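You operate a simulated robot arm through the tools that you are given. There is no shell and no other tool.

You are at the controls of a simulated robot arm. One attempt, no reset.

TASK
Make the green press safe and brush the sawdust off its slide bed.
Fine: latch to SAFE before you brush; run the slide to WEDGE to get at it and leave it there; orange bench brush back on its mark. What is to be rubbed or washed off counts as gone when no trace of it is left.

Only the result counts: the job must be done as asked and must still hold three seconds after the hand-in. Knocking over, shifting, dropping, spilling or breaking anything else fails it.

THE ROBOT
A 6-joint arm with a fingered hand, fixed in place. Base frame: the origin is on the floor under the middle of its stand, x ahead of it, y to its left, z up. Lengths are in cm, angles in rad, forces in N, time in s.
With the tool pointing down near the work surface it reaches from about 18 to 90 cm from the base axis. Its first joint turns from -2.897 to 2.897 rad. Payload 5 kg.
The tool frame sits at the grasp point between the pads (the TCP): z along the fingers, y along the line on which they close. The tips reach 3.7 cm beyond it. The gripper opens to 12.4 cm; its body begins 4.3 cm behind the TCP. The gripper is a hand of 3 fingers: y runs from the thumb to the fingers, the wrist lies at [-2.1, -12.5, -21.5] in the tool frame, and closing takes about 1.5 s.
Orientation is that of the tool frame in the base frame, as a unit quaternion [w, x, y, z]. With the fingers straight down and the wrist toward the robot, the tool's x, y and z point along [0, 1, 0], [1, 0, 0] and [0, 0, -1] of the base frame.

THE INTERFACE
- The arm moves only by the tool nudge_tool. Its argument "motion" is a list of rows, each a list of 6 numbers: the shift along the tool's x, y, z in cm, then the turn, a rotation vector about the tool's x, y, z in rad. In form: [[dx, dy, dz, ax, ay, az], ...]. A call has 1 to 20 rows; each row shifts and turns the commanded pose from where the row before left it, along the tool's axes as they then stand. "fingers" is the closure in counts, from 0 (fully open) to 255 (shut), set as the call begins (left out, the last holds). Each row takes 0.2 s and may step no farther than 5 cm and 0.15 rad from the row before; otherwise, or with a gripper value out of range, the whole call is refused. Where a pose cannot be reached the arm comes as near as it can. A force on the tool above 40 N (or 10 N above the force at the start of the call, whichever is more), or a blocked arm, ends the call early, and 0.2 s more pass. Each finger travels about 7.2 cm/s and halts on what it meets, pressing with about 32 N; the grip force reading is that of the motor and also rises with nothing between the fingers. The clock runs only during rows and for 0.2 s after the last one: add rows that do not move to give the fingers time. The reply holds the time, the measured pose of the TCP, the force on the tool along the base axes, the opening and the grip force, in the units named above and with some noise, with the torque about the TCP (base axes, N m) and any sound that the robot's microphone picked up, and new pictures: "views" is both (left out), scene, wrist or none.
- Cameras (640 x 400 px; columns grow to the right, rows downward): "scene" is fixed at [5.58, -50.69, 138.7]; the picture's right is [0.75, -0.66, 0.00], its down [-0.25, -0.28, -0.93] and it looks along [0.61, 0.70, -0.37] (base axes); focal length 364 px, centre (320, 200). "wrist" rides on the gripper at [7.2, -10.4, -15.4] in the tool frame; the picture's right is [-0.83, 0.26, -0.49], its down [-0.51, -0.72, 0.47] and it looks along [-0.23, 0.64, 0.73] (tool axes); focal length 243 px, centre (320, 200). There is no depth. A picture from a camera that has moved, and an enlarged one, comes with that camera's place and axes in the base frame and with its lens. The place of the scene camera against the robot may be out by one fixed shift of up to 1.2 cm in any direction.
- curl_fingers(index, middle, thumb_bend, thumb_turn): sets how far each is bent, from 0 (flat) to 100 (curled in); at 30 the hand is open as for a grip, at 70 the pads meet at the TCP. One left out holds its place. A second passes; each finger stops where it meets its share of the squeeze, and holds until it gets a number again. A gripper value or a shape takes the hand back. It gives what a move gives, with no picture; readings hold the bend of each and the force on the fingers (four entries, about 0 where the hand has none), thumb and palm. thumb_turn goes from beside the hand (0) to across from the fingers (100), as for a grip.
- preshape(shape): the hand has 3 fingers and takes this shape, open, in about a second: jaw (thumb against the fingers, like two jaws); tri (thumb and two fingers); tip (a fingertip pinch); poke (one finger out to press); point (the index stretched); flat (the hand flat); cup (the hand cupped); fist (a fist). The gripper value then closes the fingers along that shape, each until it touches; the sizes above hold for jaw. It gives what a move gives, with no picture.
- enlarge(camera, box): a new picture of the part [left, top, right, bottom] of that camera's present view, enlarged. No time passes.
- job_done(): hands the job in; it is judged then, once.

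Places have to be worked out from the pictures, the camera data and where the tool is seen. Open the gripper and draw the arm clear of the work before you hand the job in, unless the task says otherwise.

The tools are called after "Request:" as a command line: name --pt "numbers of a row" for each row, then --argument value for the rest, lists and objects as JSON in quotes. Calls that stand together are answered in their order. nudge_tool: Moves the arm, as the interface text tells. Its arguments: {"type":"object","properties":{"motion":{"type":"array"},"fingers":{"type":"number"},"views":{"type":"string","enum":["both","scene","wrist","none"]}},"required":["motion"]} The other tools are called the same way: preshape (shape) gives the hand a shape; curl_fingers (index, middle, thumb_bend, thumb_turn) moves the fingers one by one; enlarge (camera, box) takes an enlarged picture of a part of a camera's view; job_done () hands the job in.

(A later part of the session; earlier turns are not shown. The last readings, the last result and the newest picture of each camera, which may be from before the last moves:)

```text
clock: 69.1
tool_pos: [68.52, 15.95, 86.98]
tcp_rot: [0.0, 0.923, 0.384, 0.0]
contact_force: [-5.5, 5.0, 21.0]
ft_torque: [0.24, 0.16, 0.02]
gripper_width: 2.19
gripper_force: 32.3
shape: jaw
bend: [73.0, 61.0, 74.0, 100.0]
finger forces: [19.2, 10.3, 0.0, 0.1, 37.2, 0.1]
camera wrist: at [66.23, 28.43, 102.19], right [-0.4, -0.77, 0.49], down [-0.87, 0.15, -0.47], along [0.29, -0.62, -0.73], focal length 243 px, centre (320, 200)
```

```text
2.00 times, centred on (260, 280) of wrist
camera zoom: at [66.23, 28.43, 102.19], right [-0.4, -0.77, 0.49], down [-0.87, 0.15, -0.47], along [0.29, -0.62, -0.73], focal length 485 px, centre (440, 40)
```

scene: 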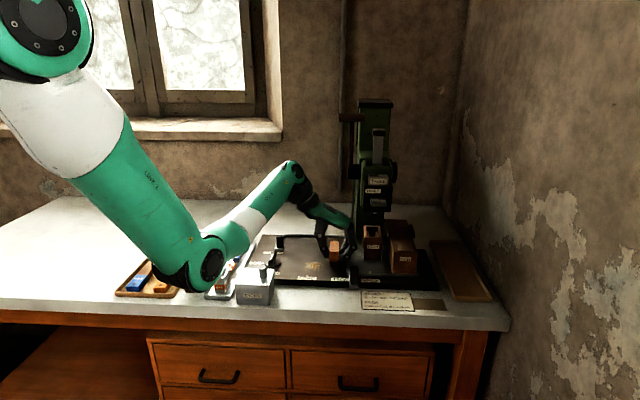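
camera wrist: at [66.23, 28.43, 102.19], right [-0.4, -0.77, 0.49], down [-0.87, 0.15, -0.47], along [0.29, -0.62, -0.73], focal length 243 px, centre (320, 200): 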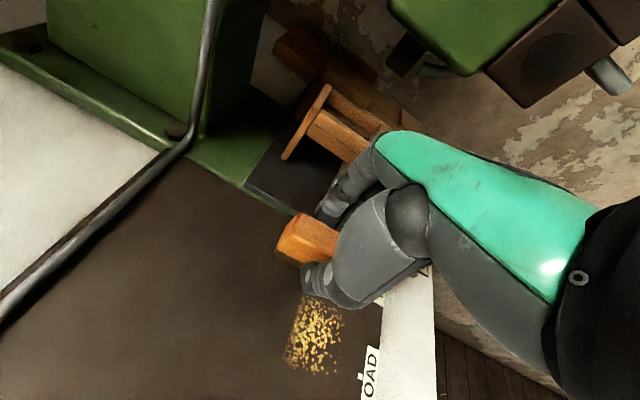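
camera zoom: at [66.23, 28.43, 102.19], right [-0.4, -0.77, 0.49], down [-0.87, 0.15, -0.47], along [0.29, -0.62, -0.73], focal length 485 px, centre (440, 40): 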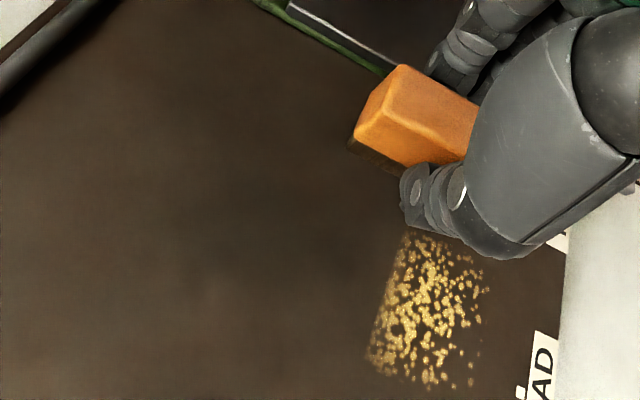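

Big progress: only one patch remains, about U 29–34, V 54–58.8, in front of my lane. I'll ease the pressure, shift the brush forward to V≈56.2 and rub there.

Request:
nudge_tool --pt "0 0 -0.1 0 0 0" --pt "-0.7 -0.3 0 0 0 0" --pt "-0.7 -0.3 0 0 0 0" --pt "-0.7 -0.3 0 0 0 0" --pt "-0.7 -0.3 0 0 0 0" --pt "-0.7 -0.3 0 0 0 0" --pt "0 -0.5 0 0 0 0" --pt "0 -0.5 0 0 0 0" --views "none"

```text
clock: 70.9
tool_pos: [64.17, 15.29, 87.02]
tcp_rot: [-0.001, 0.923, 0.385, -0.001]
contact_force: [2.4, -2.9, 8.9]
ft_torque: [-0.11, -0.1, -0.01]
gripper_width: 2.21
gripper_force: 32.1
shape: jaw
bend: [73.0, 61.0, 74.0, 100.0]
finger forces: [22.3, 11.9, 0.0, 0.0, 30.3, 0.0]
```

8.9 N at U 34.6, V 56.2. Now strokes left and back right over the remaining patch.

Request:
nudge_tool --pt "0 -0.6 0 0 0 0" --pt "0 -0.6 0 0 0 0" --pt "0 -0.6 0 0 0 0" --pt "0 -0.6 0 0 0 0" --pt "0 -0.6 0 0 0 0" --pt "0 -0.6 0 0 0 0" --pt "0 -0.6 0 0 0 0" --pt "0 -0.6 0 0 0 0" --pt "0 -0.6 0 0 0 0" --pt "0 -0.6 0 0 0 0" --pt "0 0.6 0.02 0 0 0" --pt "0 0.6 0.02 0 0 0" --pt "0 0.6 0 0 0 0" --pt "0 0.6 0 0 0 0" --pt "0 0.6 0 0 0 0" --pt "0 0.6 0 0 0 0" --pt "0 0.6 0 0 0 0" --pt "0 0.6 0 0 0 0" --pt "0 0.6 0 0 0 0" --pt "0 0.6 0 0 0 0"

Request:
enlarge --camera "scene" --box '[260, 215, 380, 295]'

Request:
enlarge --camera "wrist" --box '[160, 180, 360, 380]'

```text
clock: 75.1
tool_pos: [64.34, 15.43, 87.0]
tcp_rot: [0.0, 0.923, 0.384, -0.001]
contact_force: [-3.6, 2.3, 9.2]
ft_torque: [0.06, 0.07, 0.03]
gripper_width: 2.21
gripper_force: 32.1
shape: jaw
bend: [73.0, 61.0, 74.0, 100.0]
finger forces: [19.2, 10.1, 0.1, 0.1, 33.4, 0.0]
camera wrist: at [62.02, 27.8, 102.23], right [-0.4, -0.77, 0.49], down [-0.87, 0.15, -0.47], along [0.29, -0.62, -0.73], focal length 243 px, centre (320, 200)
```

scene: 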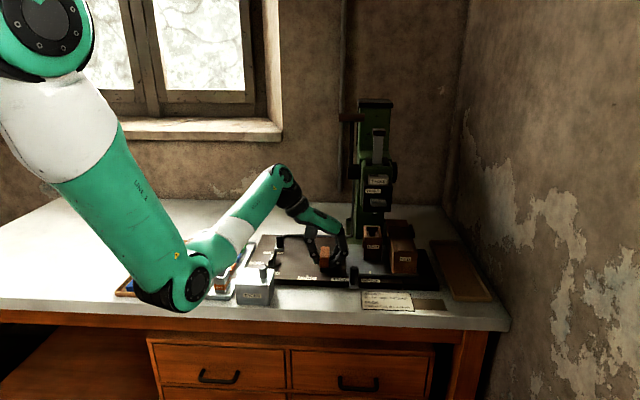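
wrist: 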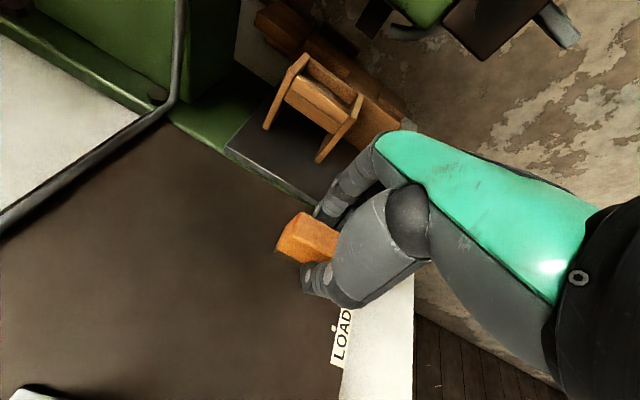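

```text
5.00 times, centred on (320, 255) of scene
camera zoom: at [5.58, -50.69, 138.7], right [0.75, -0.66, 0.0], down [-0.25, -0.28, -0.93], along [0.61, 0.7, -0.37], focal length 1822 px, centre (320, -75)
```

zoom: 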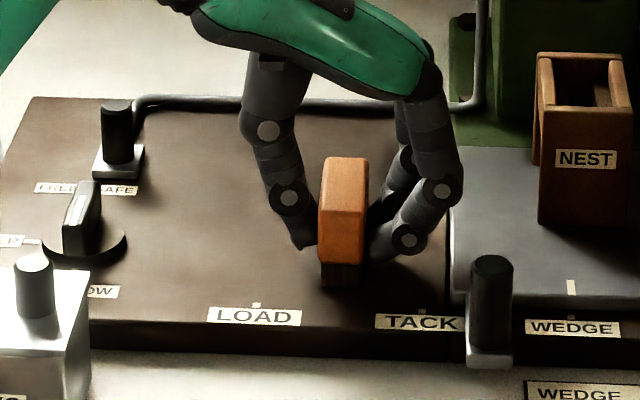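

```text
2.00 times, centred on (260, 280) of wrist
camera zoom: at [62.02, 27.8, 102.23], right [-0.4, -0.77, 0.49], down [-0.87, 0.15, -0.47], along [0.29, -0.62, -0.73], focal length 485 px, centre (440, 40)
```

zoom: 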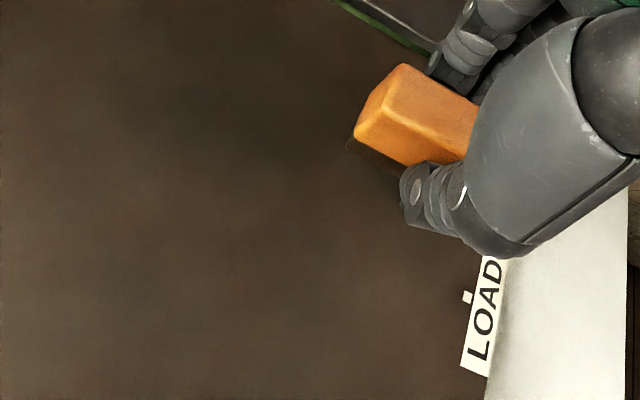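

The bed looks clear. I'll lift the brush and pull back to the earlier viewpoint to inspect the whole area without the hand in the way.

Request:
nudge_tool --pt "0 0 -1 0 0 0" --pt "0 0 -3 0 0 0" --pt "0 0 -3 0 0 0" --pt "0 0 -3 0 0 0" --pt "-4.6 -0.8 0 0 0 0" --pt "-4.6 -0.8 0 0 0 0" --pt "-4.6 -0.8 0 0 0 0" --pt "-4.6 -0.8 0 0 0 0" --pt "0 0 0 0 0 0"

Request:
enlarge --camera "wrist" --box '[0, 60, 260, 260]'

Request:
enlarge --camera "scene" --box '[270, 225, 370, 285]'

```text
clock: 77.1
tool_pos: [49.16, 4.77, 96.91]
tcp_rot: [0.0, 0.923, 0.385, -0.001]
contact_force: [-0.6, 0.6, -0.6]
ft_torque: [0.0, -0.01, 0.0]
gripper_width: 2.18
gripper_force: 32.1
shape: jaw
bend: [73.0, 61.0, 74.0, 100.0]
finger forces: [19.7, 10.5, 0.0, 0.0, 30.1, 0.0]
camera wrist: at [46.81, 17.17, 112.27], right [-0.4, -0.77, 0.49], down [-0.87, 0.15, -0.47], along [0.29, -0.62, -0.73], focal length 243 px, centre (320, 200)
```

scene: 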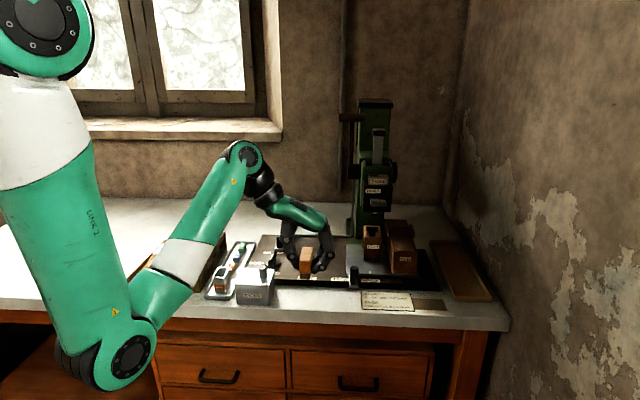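
wrist: 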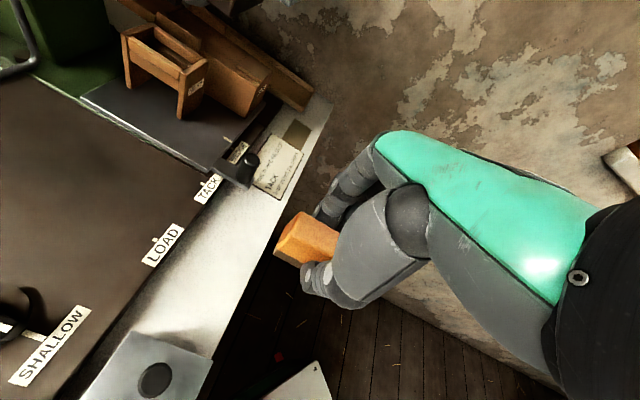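

```text
2.00 times, centred on (130, 160) of wrist
camera zoom: at [46.81, 17.17, 112.27], right [-0.4, -0.77, 0.49], down [-0.87, 0.15, -0.47], along [0.29, -0.62, -0.73], focal length 485 px, centre (700, 280)
```

zoom: 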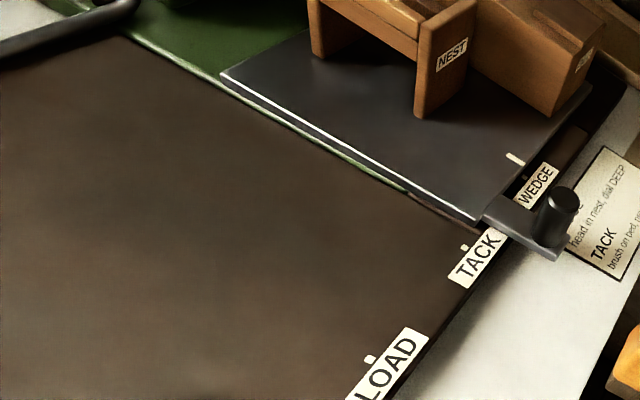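

```text
6.40 times, centred on (320, 255) of scene
camera zoom: at [5.58, -50.69, 138.7], right [0.75, -0.66, 0.0], down [-0.25, -0.28, -0.93], along [0.61, 0.7, -0.37], focal length 2332 px, centre (320, -152)
```

zoom: 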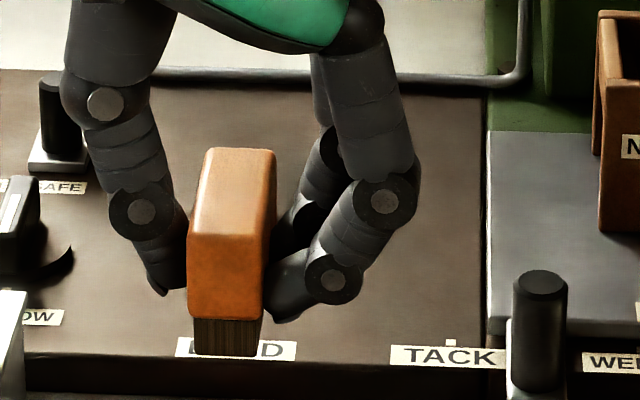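

No grains are visible. I'll inspect in tighter zooms for any faint traces.

Request:
enlarge --camera "wrist" --box '[0, 120, 110, 250]'

Request:
enlarge --camera "wrist" --box '[80, 120, 200, 240]'

Request:
enlarge --camera "wrist" --box '[0, 220, 130, 340]'

```text
3.08 times, centred on (55, 185) of wrist
camera zoom: at [46.81, 17.17, 112.27], right [-0.4, -0.77, 0.49], down [-0.87, 0.15, -0.47], along [0.29, -0.62, -0.73], focal length 746 px, centre (1135, 246)
```

zoom: 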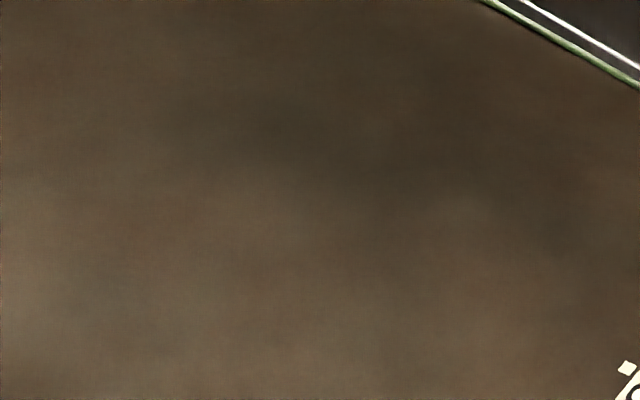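

```text
3.33 times, centred on (140, 180) of wrist
camera zoom: at [46.81, 17.17, 112.27], right [-0.4, -0.77, 0.49], down [-0.87, 0.15, -0.47], along [0.29, -0.62, -0.73], focal length 809 px, centre (920, 267)
```

zoom: 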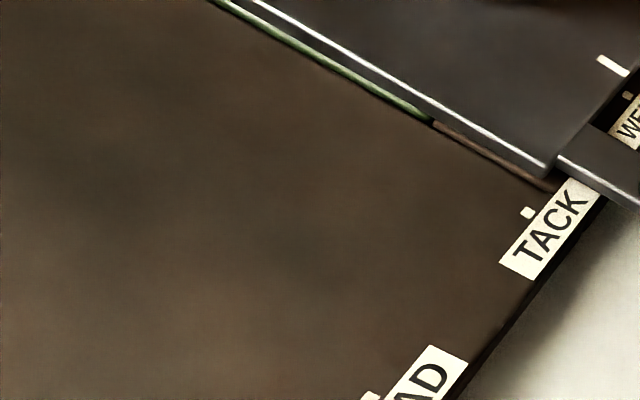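

```text
3.33 times, centred on (65, 280) of wrist
camera zoom: at [46.81, 17.17, 112.27], right [-0.4, -0.77, 0.49], down [-0.87, 0.15, -0.47], along [0.29, -0.62, -0.73], focal length 809 px, centre (1170, -67)
```

zoom: 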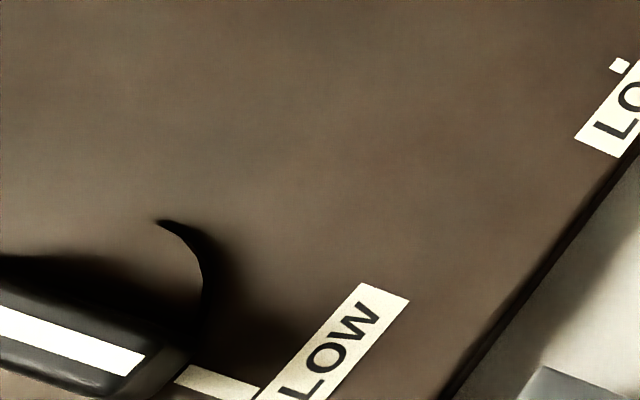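

The bed shows no trace at all. As insurance against any faint residue I can't see, I'll make one more light pass over both halves of the patch. First back over the left edge at V≈57.3.

Request:
nudge_tool --pt "4.8 -1.35 0 0 0 0" --pt "4.8 -1.35 0 0 0 0" --pt "4.8 -1.35 0 0 0 0" --pt "4.8 -1.35 0 0 0 0" --pt "0 0 3.5 0 0 0" --pt "0 0 3.5 0 0 0" --pt "0 0 2.0 0 0 0" --pt "0 0 0.5 0 0 0" --pt "0 0 0 0 0 0" --views "scene"

```text
clock: 79.1
tool_pos: [58.73, 21.95, 87.28]
tcp_rot: [0.0, 0.923, 0.384, -0.001]
contact_force: [0.1, -0.8, -1.6]
ft_torque: [0.0, 0.0, 0.01]
gripper_width: 2.17
gripper_force: 31.9
shape: jaw
bend: [73.0, 61.0, 74.0, 100.0]
finger forces: [19.3, 10.3, 0.1, 0.0, 29.5, 0.0]
```

scene: 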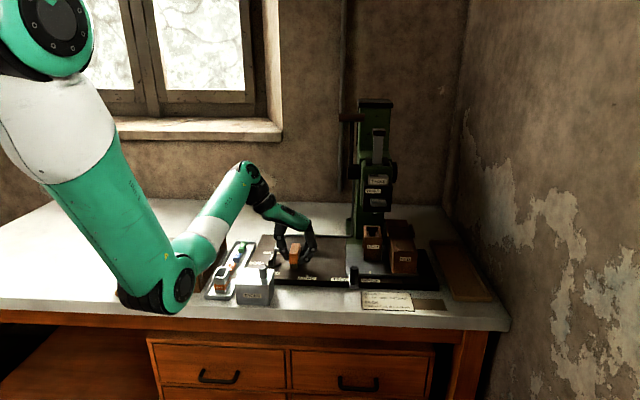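

I'm just above the bed and will feel down gently.

Request:
nudge_tool --pt "0 0 0.1 0 0 0" --pt "0 0 0.1 0 0 0" --pt "0 0 0 0 0 0" --views "none"

Request:
nudge_tool --pt "0 0 0.06 0 0 0" --pt "0 0 0 0 0 0" --views "none"

```text
clock: 79.9
tool_pos: [58.8, 21.94, 87.11]
tcp_rot: [0.0, 0.923, 0.385, -0.001]
contact_force: [0.3, -1.2, -0.2]
ft_torque: [0.0, -0.01, 0.01]
gripper_width: 2.18
gripper_force: 32.1
shape: jaw
bend: [73.0, 61.0, 74.0, 100.0]
finger forces: [19.3, 10.2, 0.0, 0.1, 29.5, 0.0]
```

```text
clock: 80.5
tool_pos: [58.78, 21.95, 87.26]
tcp_rot: [0.0, 0.923, 0.384, 0.0]
contact_force: [-0.3, -0.2, -0.2]
ft_torque: [0.0, 0.01, 0.01]
gripper_width: 2.18
gripper_force: 32.5
shape: jaw
bend: [73.0, 61.0, 74.0, 100.0]
finger forces: [19.3, 10.2, 0.0, 0.0, 29.6, 0.0]
```

Request:
nudge_tool --pt "0 0 0.06 0 0 0" --pt "0 0 0 0 0 0" --views "none"

Request:
nudge_tool --pt "0 0 0.06 0 0 0" --pt "0 0 0 0 0 0" --views "none"

```text
clock: 81.1
tool_pos: [58.73, 21.94, 87.02]
tcp_rot: [-0.001, 0.924, 0.383, 0.0]
contact_force: [0.7, -0.5, -0.7]
ft_torque: [0.02, -0.02, -0.03]
gripper_width: 2.19
gripper_force: 31.6
shape: jaw
bend: [73.0, 61.0, 74.0, 100.0]
finger forces: [19.3, 10.2, 0.0, 0.0, 29.5, 0.0]
```

```text
clock: 81.7
tool_pos: [58.85, 21.98, 86.96]
tcp_rot: [-0.001, 0.923, 0.384, -0.001]
contact_force: [-0.1, 0.3, -1.0]
ft_torque: [0.0, 0.02, -0.02]
gripper_width: 2.19
gripper_force: 31.9
shape: jaw
bend: [73.0, 61.0, 74.0, 100.0]
finger forces: [19.3, 10.1, 0.0, 0.0, 29.5, 0.1]
```

Still no contact at z≈87.0, so I'll lower a little further.

Request:
nudge_tool --pt "0 0 0.08 0 0 0" --pt "0 0 0 0 0 0" --views "none"

```text
clock: 82.3
tool_pos: [58.69, 21.93, 87.0]
tcp_rot: [-0.001, 0.923, 0.384, -0.001]
contact_force: [0.1, -0.4, 2.9]
ft_torque: [-0.07, -0.05, 0.01]
gripper_width: 2.2
gripper_force: 31.9
shape: jaw
bend: [73.0, 61.0, 74.0, 100.0]
finger forces: [19.6, 10.3, 0.0, 0.0, 29.9, 0.1]
```

Contact has begun (about 4 N net). I'll press a little more and stroke right along the front half of the patch.

Request:
nudge_tool --pt "0 0 0.06 0 0 0" --pt "0 0.6 0 0 0 0" --pt "0 0.6 0 0 0 0" --pt "0 0.6 0 0 0 0" --pt "0 0.6 0 0 0 0" --pt "0 0.6 0 0 0 0" --pt "0 0.6 0 0 0 0" --pt "0 0.6 0 0 0 0" --pt "0 0.6 0 0 0 0" --pt "0 0.6 0 0 0 0" --pt "0 0.6 0 0 0 0" --pt "0 0.6 0 0 0 0" --pt "0 0.6 0 0 0 0" --pt "0 0.6 0 0 0 0" --pt "0 0.6 0 0 0 0" --pt "0 0.6 0 0 0 0" --pt "0 0.6 0 0 0 0" --pt "0 0.6 0 0 0 0" --pt "0 0.6 0 0 0 0" --views "scene"

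```text
clock: 86.3
tool_pos: [66.42, 14.41, 86.86]
tcp_rot: [0.001, 0.923, 0.385, 0.0]
contact_force: [-4.9, 4.2, 15.2]
ft_torque: [0.14, 0.17, -0.01]
gripper_width: 2.22
gripper_force: 32.4
shape: jaw
bend: [73.0, 61.0, 74.0, 100.0]
finger forces: [19.2, 10.5, 0.0, 0.1, 35.9, 0.1]
```

scene: 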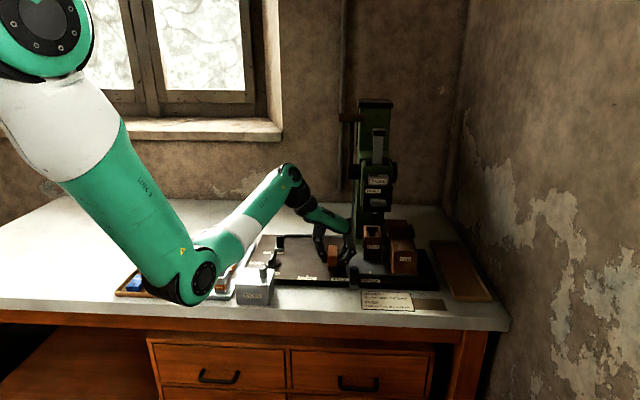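

15 N, fine. Now I'll slide back to the rear half (V≈62.3) and stroke left along it.

Request:
nudge_tool --pt "0.6 0 -0.04 0 0 0" --pt "0.75 0 0 0 0 0" --pt "0.75 0 0 0 0 0" --pt "0.75 0 0 0 0 0" --pt "0.75 0 0 0 0 0" --pt "0.75 0 0 0 0 0" --pt "0.75 0 0 0 0 0" --pt "0 -0.6 0 0 0 0" --pt "0 -0.6 0 0 0 0" --pt "0 -0.6 0 0 0 0" --pt "0 -0.6 0 0 0 0" --pt "0 -0.6 0 0 0 0" --pt "0 -0.6 0 0 0 0" --pt "0 -0.6 0 0 0 0" --pt "0 -0.6 0 0 0 0" --pt "0 -0.6 0 0 0 0" --pt "0 -0.6 0 0 0 0" --views "scene"

```text
clock: 89.9
tool_pos: [65.78, 22.33, 87.06]
tcp_rot: [0.0, 0.924, 0.383, -0.001]
contact_force: [1.5, -0.9, 3.2]
ft_torque: [-0.07, -0.03, -0.02]
gripper_width: 2.2
gripper_force: 31.4
shape: jaw
bend: [73.0, 61.0, 74.0, 100.0]
finger forces: [20.7, 11.4, 0.0, 0.0, 30.5, 0.0]
```

scene: 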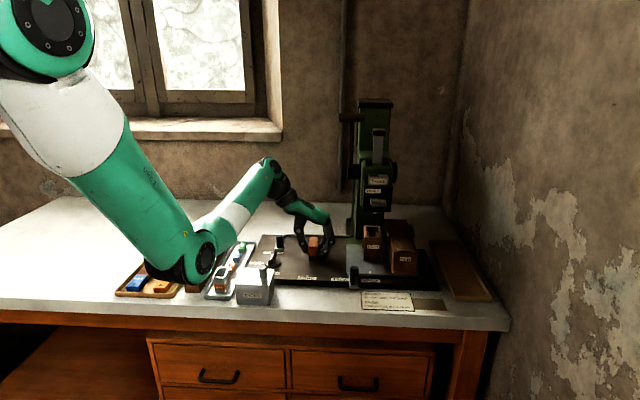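

Pressure dropped to about 4 N. I'll press slightly more, finish left to U≈27 and come back right along the same lane.

Request:
nudge_tool --pt "0 -0.5 0.06 0 0 0" --pt "0 -0.6 0 0 0 0" --pt "0 -0.6 0 0 0 0" --pt "0 -0.6 0 0 0 0" --pt "0 -0.6 0 0 0 0" --pt "0 -0.6 0 0 0 0" --pt "0 0.8 0 0 0 0" --pt "0 0.8 0 0 0 0" --pt "0 0.8 0 0 0 0" --pt "0 0.8 0 0 0 0" --pt "0 0.8 0 0 0 0" --pt "0 0.8 0 0 0 0" --pt "0 0.8 0 0 0 0" --pt "0 0.8 0 0 0 0" --pt "0 0.8 0 0 0 0" --pt "0 0.8 0 0 0 0" --pt "0 0.8 0 0 0 0" --pt "0 0.6 0 0 0 0" --views "scene"

```text
clock: 93.7
tool_pos: [70.02, 18.02, 86.91]
tcp_rot: [0.0, 0.923, 0.384, -0.001]
contact_force: [-2.1, 2.1, 4.7]
ft_torque: [0.05, 0.07, -0.01]
gripper_width: 2.19
gripper_force: 32.0
shape: jaw
bend: [73.0, 61.0, 74.0, 100.0]
finger forces: [19.3, 10.7, 0.1, 0.0, 32.6, 0.0]
```

scene: 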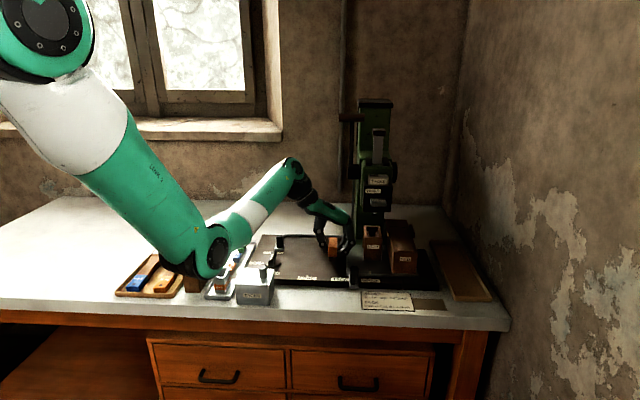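

The final pass is done. I'll lift slightly, move left out from under the press lever, then raise and go forward to the open area.

Request:
nudge_tool --pt "0 0 -0.6 0 0 0" --pt "0 -1.5 -0.6 0 0 0" --pt "0 -2.5 0 0 0 0" --pt "-1 -2 -1 0 0 0" --pt "-2 0 -2 0 0 0" --pt "-3 0 -3 0 0 0" --pt "-4 0 -2.8 0 0 0" --pt "-4.6 0 0 0 0 0" --pt "-4.6 0 0 0 0 0" --pt "-4.6 0 0 0 0 0" --pt "0 0 0 0 0 0"

Request:
enlarge --camera "wrist" --box '[0, 60, 260, 260]'

Request:
enlarge --camera "scene" --box '[240, 210, 400, 310]'

```text
clock: 96.1
tool_pos: [49.11, 5.34, 97.03]
tcp_rot: [-0.001, 0.923, 0.384, 0.0]
contact_force: [-0.8, 0.3, -0.4]
ft_torque: [-0.02, 0.0, -0.01]
gripper_width: 2.18
gripper_force: 31.6
shape: jaw
bend: [73.0, 61.0, 74.0, 100.0]
finger forces: [19.5, 10.6, 0.1, 0.0, 30.0, 0.0]
camera wrist: at [46.82, 17.81, 112.28], right [-0.4, -0.77, 0.49], down [-0.87, 0.15, -0.47], along [0.29, -0.62, -0.73], focal length 243 px, centre (320, 200)
```

scene: 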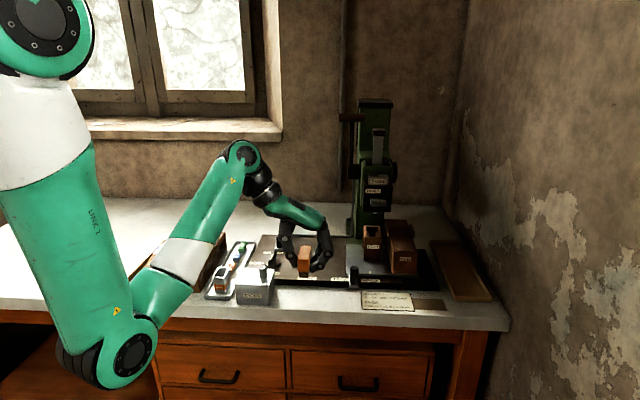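
wrist: 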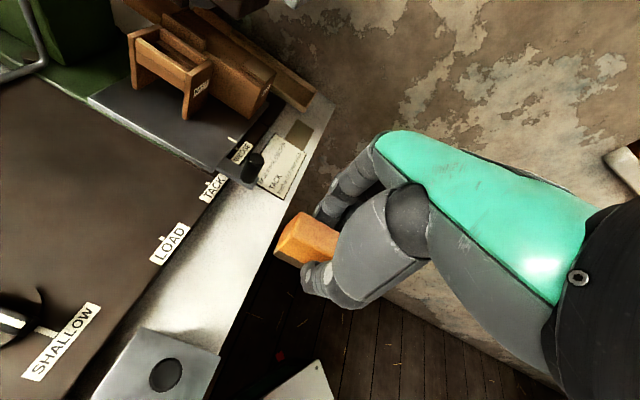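

```text
2.00 times, centred on (130, 160) of wrist
camera zoom: at [46.82, 17.81, 112.28], right [-0.4, -0.77, 0.49], down [-0.87, 0.15, -0.47], along [0.29, -0.62, -0.73], focal length 485 px, centre (700, 280)
```

zoom: 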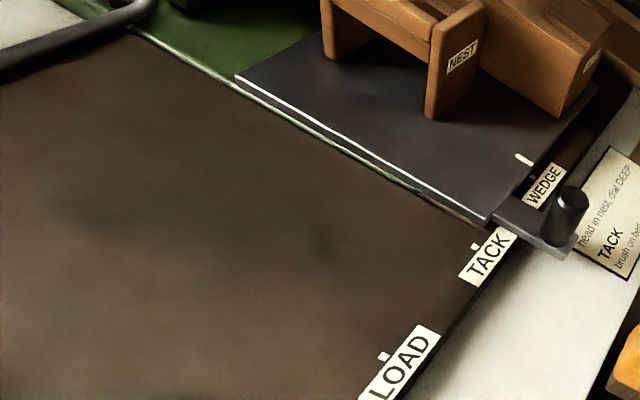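

```text
4.00 times, centred on (320, 260) of scene
camera zoom: at [5.58, -50.69, 138.7], right [0.75, -0.66, 0.0], down [-0.25, -0.28, -0.93], along [0.61, 0.7, -0.37], focal length 1458 px, centre (320, -40)
```

zoom: 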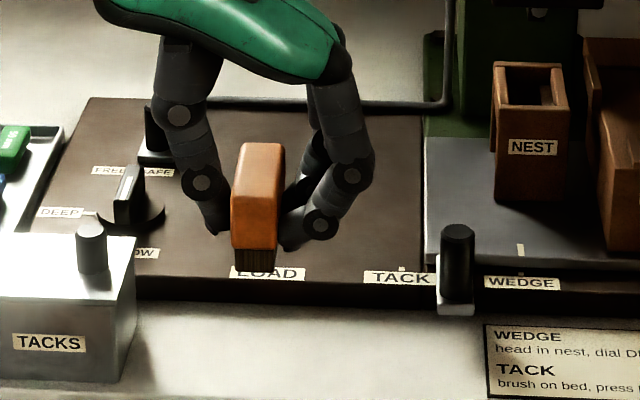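

Clean throughout, and the slide is still at WEDGE. Now I'll turn the hand back to the pick-up orientation and then return the brush to its mark.

Request:
nudge_tool --pt "0 0 0 0 0 -0.1428" --pt "0 0 0 0 0 -0.1428" --pt "0 0 0 0 0 -0.1428" --pt "0 0 0 0 0 -0.1428" --pt "0 0 0 0 0 -0.1428" --pt "0 0 0 0 0 -0.1428" --pt "0 0 0 0 0 -0.1428" --pt "0 0 0 0 0 -0.1428" --pt "0 0 0 0 0 -0.1428" --pt "0 0 0 0 0 -0.1428" --pt "0 0 0 0 0 -0.1428" --pt "0 0 0 0 0 0" --views "none"

```text
clock: 98.7
tool_pos: [48.96, 5.39, 96.97]
tcp_rot: [-0.001, 0.38, 0.925, 0.0]
contact_force: [0.2, 0.0, -0.3]
ft_torque: [-0.01, 0.0, 0.0]
gripper_width: 2.2
gripper_force: 32.0
shape: jaw
bend: [73.0, 61.0, 74.0, 100.0]
finger forces: [19.4, 10.6, 0.0, 0.1, 30.0, 0.0]
```

Summing my commanded moves, I'm 30.66 cm left, 6.0 cm in front of and 11.8 cm above the exact grasp pose. I'll retrace along the front edge to above the mark.

Request:
nudge_tool --pt "-3.83 0 0 0 0 0" --pt "-3.83 0 0 0 0 0" --pt "-3.83 0 0 0 0 0" --pt "-3.83 0 0 0 0 0" --pt "-3.83 0 0 0 0 0" --pt "-3.83 0 0 0 0 0" --pt "-3.83 0 0 0 0 0" --pt "-3.85 0 0 0 0 0" --pt "0 3 0 0 0 0" --pt "0 3 0 0 0 0" --pt "0 0 0 0 0 0"

Request:
enlarge --camera "wrist" --box '[220, 170, 400, 330]'

Request:
enlarge --camera "scene" --box '[390, 220, 470, 320]'

```text
clock: 101.1
tool_pos: [74.95, -11.89, 96.77]
tcp_rot: [-0.002, 0.382, 0.924, 0.0]
contact_force: [0.0, -0.5, -0.7]
ft_torque: [-0.02, 0.01, 0.03]
gripper_width: 2.18
gripper_force: 32.3
shape: jaw
bend: [73.0, 61.0, 74.0, 100.0]
finger forces: [19.2, 10.6, 0.1, 0.0, 29.5, 0.1]
camera wrist: at [62.53, -14.21, 112.03], right [0.77, -0.4, 0.49], down [-0.15, -0.87, -0.47], along [0.62, 0.29, -0.73], focal length 243 px, centre (320, 200)
```

scene: 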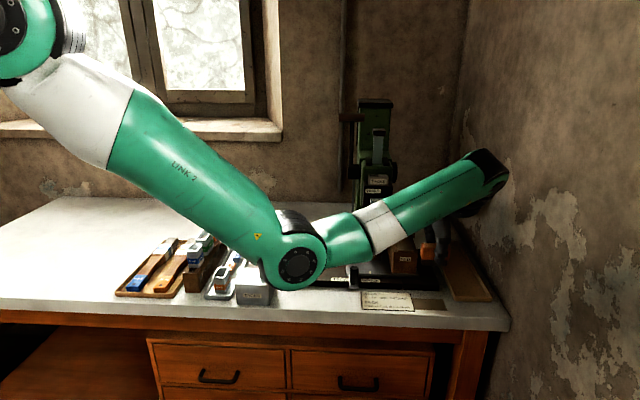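
wrist: 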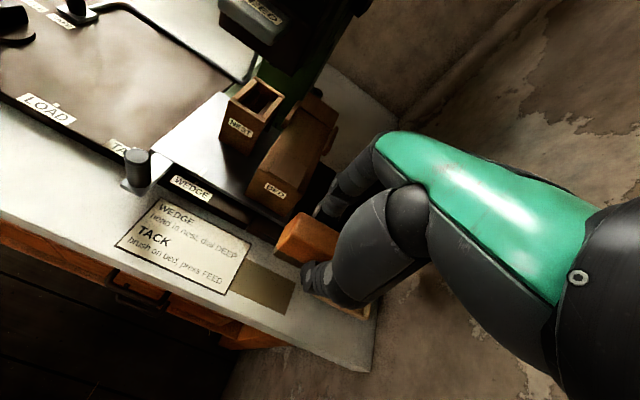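

```text
2.50 times, centred on (310, 250) of wrist
camera zoom: at [62.53, -14.21, 112.03], right [0.77, -0.4, 0.49], down [-0.15, -0.87, -0.47], along [0.62, 0.29, -0.73], focal length 606 px, centre (345, 75)
```

zoom: 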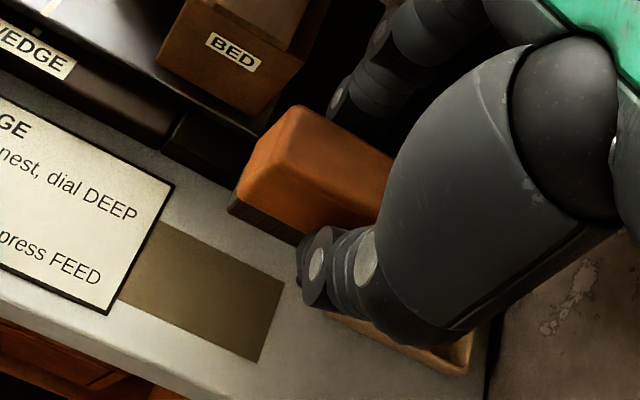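

```text
4.00 times, centred on (430, 270) of scene
camera zoom: at [5.58, -50.69, 138.7], right [0.75, -0.66, 0.0], down [-0.25, -0.28, -0.93], along [0.61, 0.7, -0.37], focal length 1458 px, centre (-120, -80)
```

zoom: 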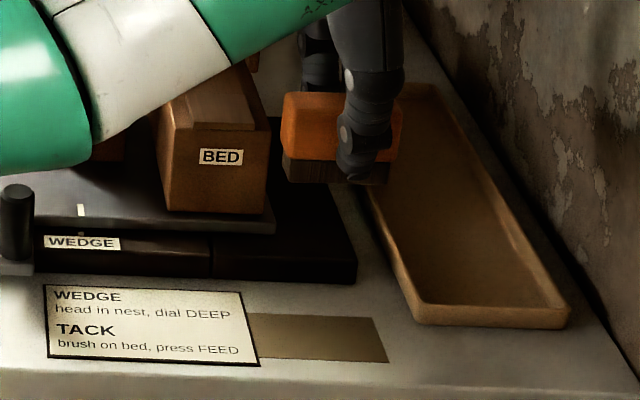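

The brush hangs as it did right after pick-up and sits over its mark. I'll lower it most of the way.

Request:
nudge_tool --pt "0 0 3 0 0 0" --pt "0 0 3 0 0 0" --pt "0 0 3 0 0 0" --pt "0 0 1.5 0 0 0" --pt "0 0 0.7 0 0 0" --pt "0 0 0 0 0 0"

Request:
enlarge --camera "scene" --box '[390, 240, 470, 320]'

Request:
enlarge --camera "wrist" --box '[240, 170, 400, 330]'

```text
clock: 102.5
tool_pos: [75.02, -11.9, 85.59]
tcp_rot: [-0.002, 0.382, 0.924, -0.001]
contact_force: [-0.3, -0.5, -0.3]
ft_torque: [0.01, -0.05, -0.05]
gripper_width: 2.14
gripper_force: 31.6
shape: jaw
bend: [73.0, 61.0, 74.0, 100.0]
finger forces: [19.1, 10.4, 0.0, 0.0, 29.6, 0.1]
camera wrist: at [62.51, -14.24, 101.03], right [0.77, -0.4, 0.49], down [-0.15, -0.87, -0.47], along [0.61, 0.29, -0.73], focal length 243 px, centre (320, 200)
```

scene: 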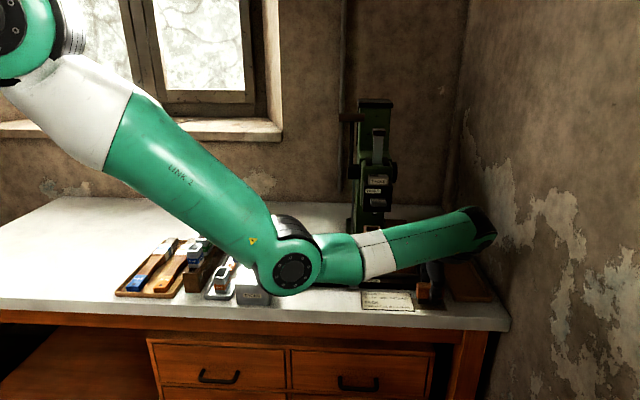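
wrist: 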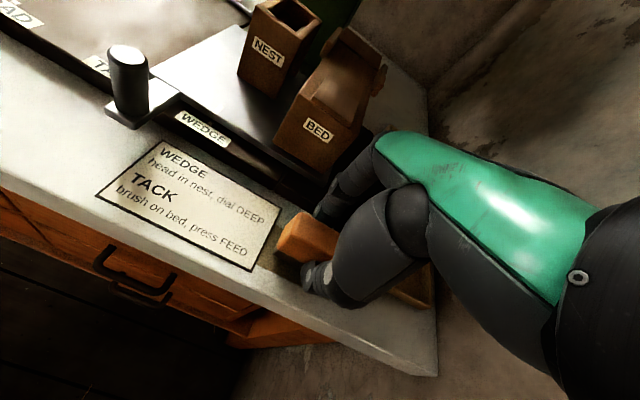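

```text
5.00 times, centred on (430, 280) of scene
camera zoom: at [5.58, -50.69, 138.7], right [0.75, -0.66, 0.0], down [-0.25, -0.28, -0.93], along [0.61, 0.7, -0.37], focal length 1822 px, centre (-230, -200)
```

zoom: 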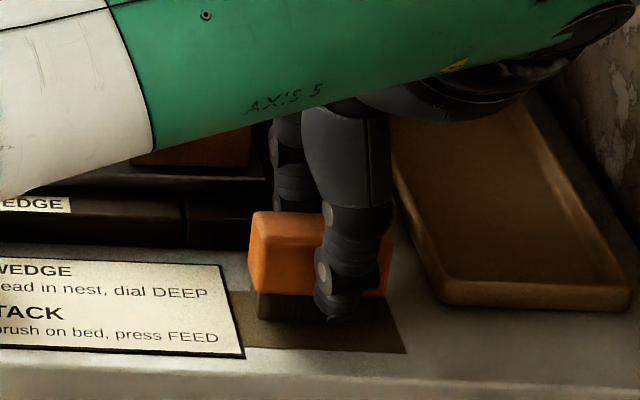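

```text
2.50 times, centred on (320, 250) of wrist
camera zoom: at [62.51, -14.24, 101.03], right [0.77, -0.4, 0.49], down [-0.15, -0.87, -0.47], along [0.61, 0.29, -0.73], focal length 606 px, centre (320, 75)
```

zoom: 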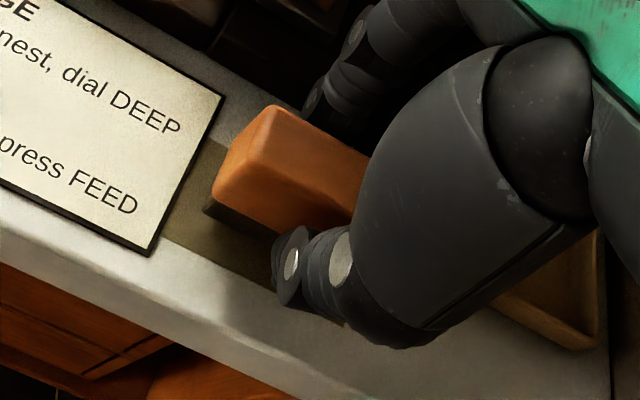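

About 0.6 cm remains. I'll lower in small steps and watch for bench contact.

Request:
nudge_tool --pt "0 0 0.2 0 0 0" --pt "0 0 0.2 0 0 0" --pt "0 0 0.1 0 0 0" --pt "0 0 0 0 0 0" --views "none"

```text
clock: 103.5
tool_pos: [74.85, -12.05, 85.2]
tcp_rot: [-0.001, 0.38, 0.925, -0.001]
contact_force: [0.2, -0.7, -1.0]
ft_torque: [-0.01, 0.0, 0.0]
gripper_width: 2.19
gripper_force: 32.7
shape: jaw
bend: [73.0, 61.0, 74.0, 100.0]
finger forces: [19.1, 10.3, 0.0, 0.0, 29.4, 0.0]
```

No contact yet at z≈85.2; I'll go slightly further.

Request:
nudge_tool --pt "0 0 0.07 0 0 0" --pt "0 0 0 0 0 0" --views "none"

```text
clock: 104.1
tool_pos: [74.88, -11.95, 85.12]
tcp_rot: [-0.001, 0.382, 0.924, 0.0]
contact_force: [0.7, -0.9, -1.1]
ft_torque: [0.01, -0.01, 0.01]
gripper_width: 2.16
gripper_force: 32.0
shape: jaw
bend: [73.0, 61.0, 74.0, 100.0]
finger forces: [19.2, 10.4, 0.0, 0.0, 29.5, 0.1]
```

Still hanging free; I'll take another small step.

Request:
nudge_tool --pt "0 0 0.07 0 0 0" --pt "0 0 0 0 0 0" --views "none"

```text
clock: 104.7
tool_pos: [74.84, -11.97, 84.96]
tcp_rot: [-0.001, 0.383, 0.924, -0.002]
contact_force: [-0.7, 0.0, 0.2]
ft_torque: [0.0, -0.02, 0.02]
gripper_width: 2.17
gripper_force: 32.4
shape: jaw
bend: [73.0, 61.0, 74.0, 100.0]
finger forces: [19.2, 10.3, 0.1, 0.0, 29.6, 0.1]
```

The force is just starting to rise. One more tiny step to set it down firmly.

Request:
nudge_tool --pt "0 0 0.05 0 0 0" --pt "0 0 0 0 0 0" --views "none"

Request:
enlarge --camera "scene" --box '[390, 240, 470, 320]'

```text
clock: 105.3
tool_pos: [74.94, -12.02, 85.02]
tcp_rot: [0.0, 0.382, 0.924, 0.0]
contact_force: [0.6, -0.3, 2.3]
ft_torque: [-0.03, -0.04, 0.0]
gripper_width: 2.18
gripper_force: 32.2
shape: jaw
bend: [73.0, 61.0, 74.0, 100.0]
finger forces: [19.3, 10.5, 0.2, 0.1, 29.8, 0.0]
```

```text
5.00 times, centred on (430, 280) of scene
camera zoom: at [5.58, -50.69, 138.7], right [0.75, -0.66, 0.0], down [-0.25, -0.28, -0.93], along [0.61, 0.7, -0.37], focal length 1822 px, centre (-230, -200)
```

zoom: 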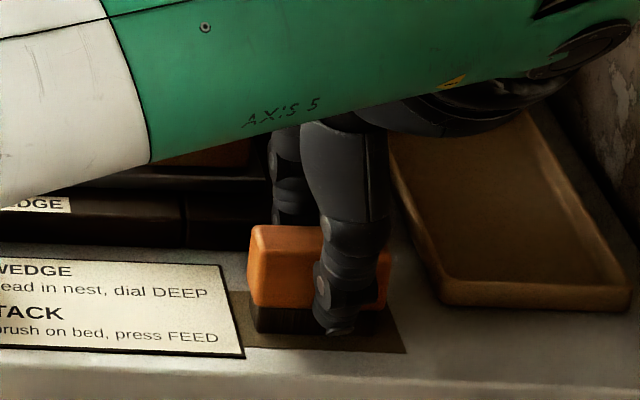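

The brush is back at the same pixels as before pick-up and resting on the bench. I'll open the jaw gently to the same clearance as before.

Request:
nudge_tool --pt "0 0 0 0 0 0" --pt "0 0 0 0 0 0" --pt "0 0 0 0 0 0" --pt "0 0 0 0 0 0" --pt "0 0 0 0 0 0" --pt "0 0 0 0 0 0" --fingers 160

Request:
enlarge --camera "scene" --box '[390, 240, 470, 320]'

Request:
enlarge --camera "wrist" --box '[240, 170, 400, 330]'

```text
clock: 106.7
tool_pos: [74.85, -11.96, 84.9]
tcp_rot: [-0.001, 0.381, 0.924, 0.0]
contact_force: [0.5, -0.5, -0.6]
ft_torque: [0.01, -0.01, -0.01]
gripper_width: 4.59
gripper_force: 0.2
shape: jaw
bend: [74.0, 50.0, 73.0, 100.0]
finger forces: [0.1, 0.1, 0.0, 0.0, 0.0, 0.0]
camera wrist: at [62.41, -14.3, 100.26], right [0.77, -0.4, 0.49], down [-0.15, -0.87, -0.47], along [0.62, 0.29, -0.73], focal length 243 px, centre (320, 200)
```

scene: 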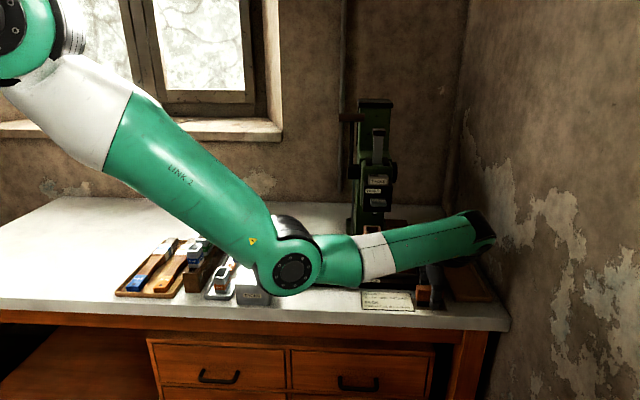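
wrist: 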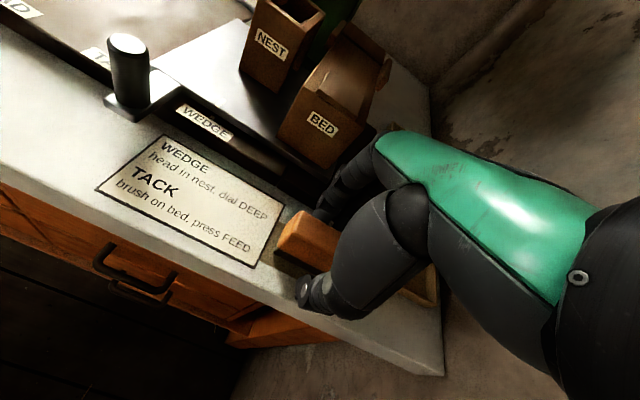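

```text
5.00 times, centred on (430, 280) of scene
camera zoom: at [5.58, -50.69, 138.7], right [0.75, -0.66, 0.0], down [-0.25, -0.28, -0.93], along [0.61, 0.7, -0.37], focal length 1822 px, centre (-230, -200)
```

zoom: 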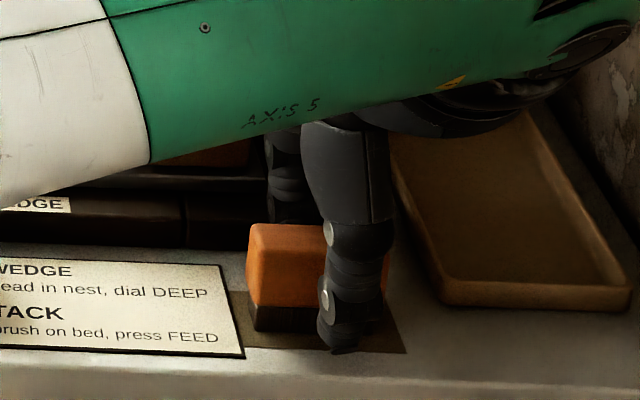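

```text
2.50 times, centred on (320, 250) of wrist
camera zoom: at [62.41, -14.3, 100.26], right [0.77, -0.4, 0.49], down [-0.15, -0.87, -0.47], along [0.62, 0.29, -0.73], focal length 606 px, centre (320, 75)
```

zoom: 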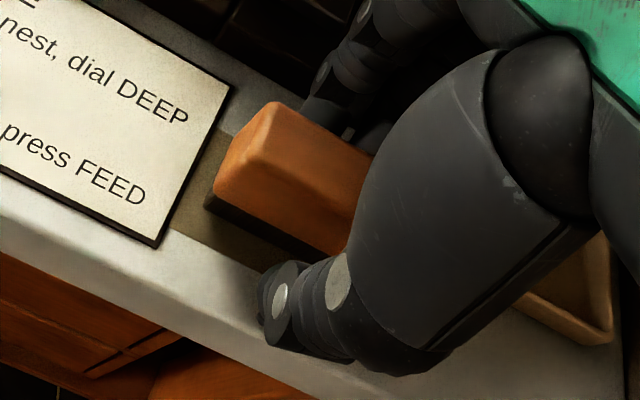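

Released cleanly, and the brush stands on its mark as at the start. I'll lift straight up.

Request:
nudge_tool --pt "0 0 -1 0 0 0" --pt "0 0 -2 0 0 0" --pt "0 0 -3 0 0 0" --pt "0 0 -4 0 0 0" --pt "0 0 -4 0 0 0" --pt "0 0 0 0 0 0"

Request:
enlarge --camera "scene" --box '[400, 270, 460, 320]'

Request:
enlarge --camera "wrist" --box '[220, 200, 360, 330]'

```text
clock: 108.1
tool_pos: [74.79, -11.93, 99.22]
tcp_rot: [-0.001, 0.382, 0.924, -0.001]
contact_force: [-0.7, -0.8, -0.3]
ft_torque: [-0.02, 0.01, -0.03]
gripper_width: 4.61
gripper_force: 0.1
shape: jaw
bend: [74.0, 50.0, 73.0, 100.0]
finger forces: [0.0, 0.0, 0.0, 0.1, 0.0, 0.0]
camera wrist: at [62.28, -14.22, 114.47], right [0.77, -0.4, 0.49], down [-0.15, -0.87, -0.47], along [0.61, 0.29, -0.73], focal length 243 px, centre (320, 200)
```

scene: 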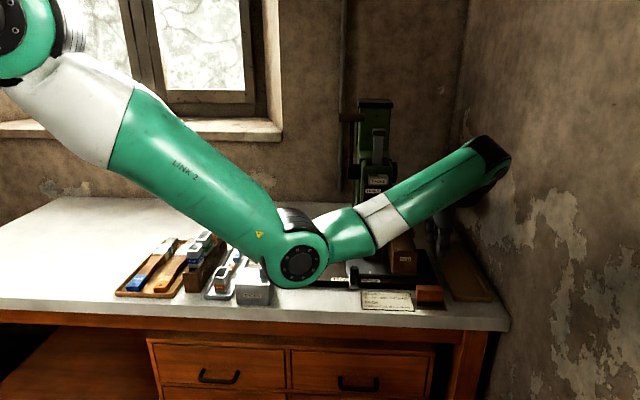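
wrist: 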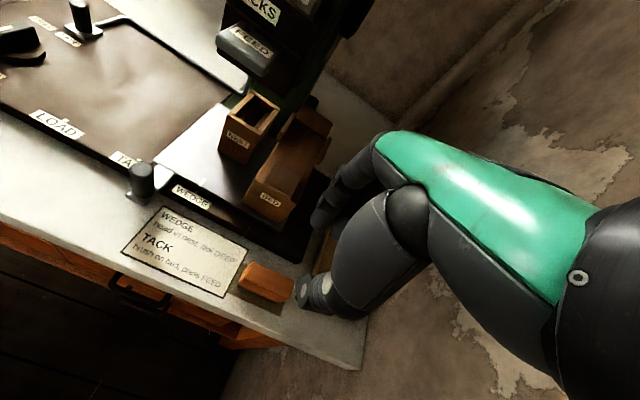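

```text
8.00 times, centred on (430, 295) of scene
camera zoom: at [5.58, -50.69, 138.7], right [0.75, -0.66, 0.0], down [-0.25, -0.28, -0.93], along [0.61, 0.7, -0.37], focal length 2915 px, centre (-560, -560)
```

zoom: 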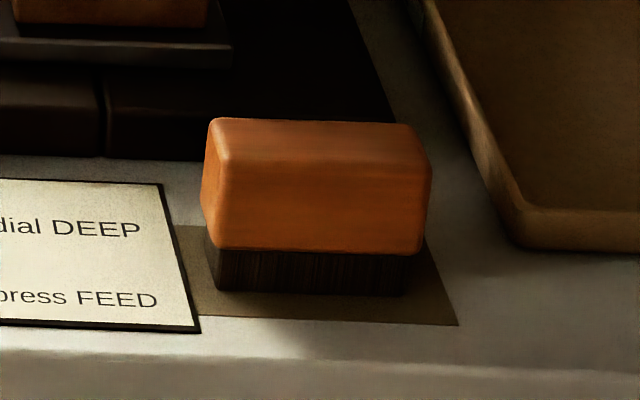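

```text
3.08 times, centred on (290, 265) of wrist
camera zoom: at [62.28, -14.22, 114.47], right [0.77, -0.4, 0.49], down [-0.15, -0.87, -0.47], along [0.61, 0.29, -0.73], focal length 746 px, centre (412, 0)
```

zoom: 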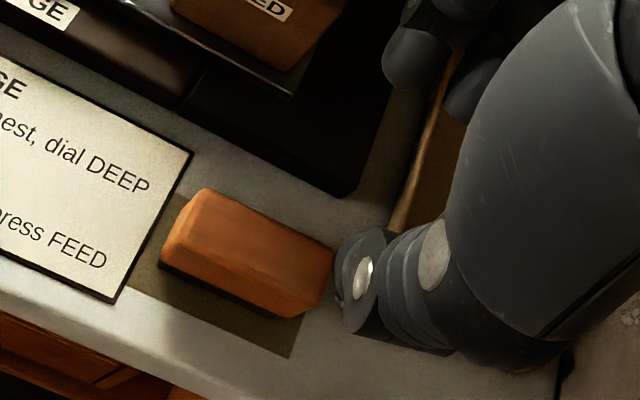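

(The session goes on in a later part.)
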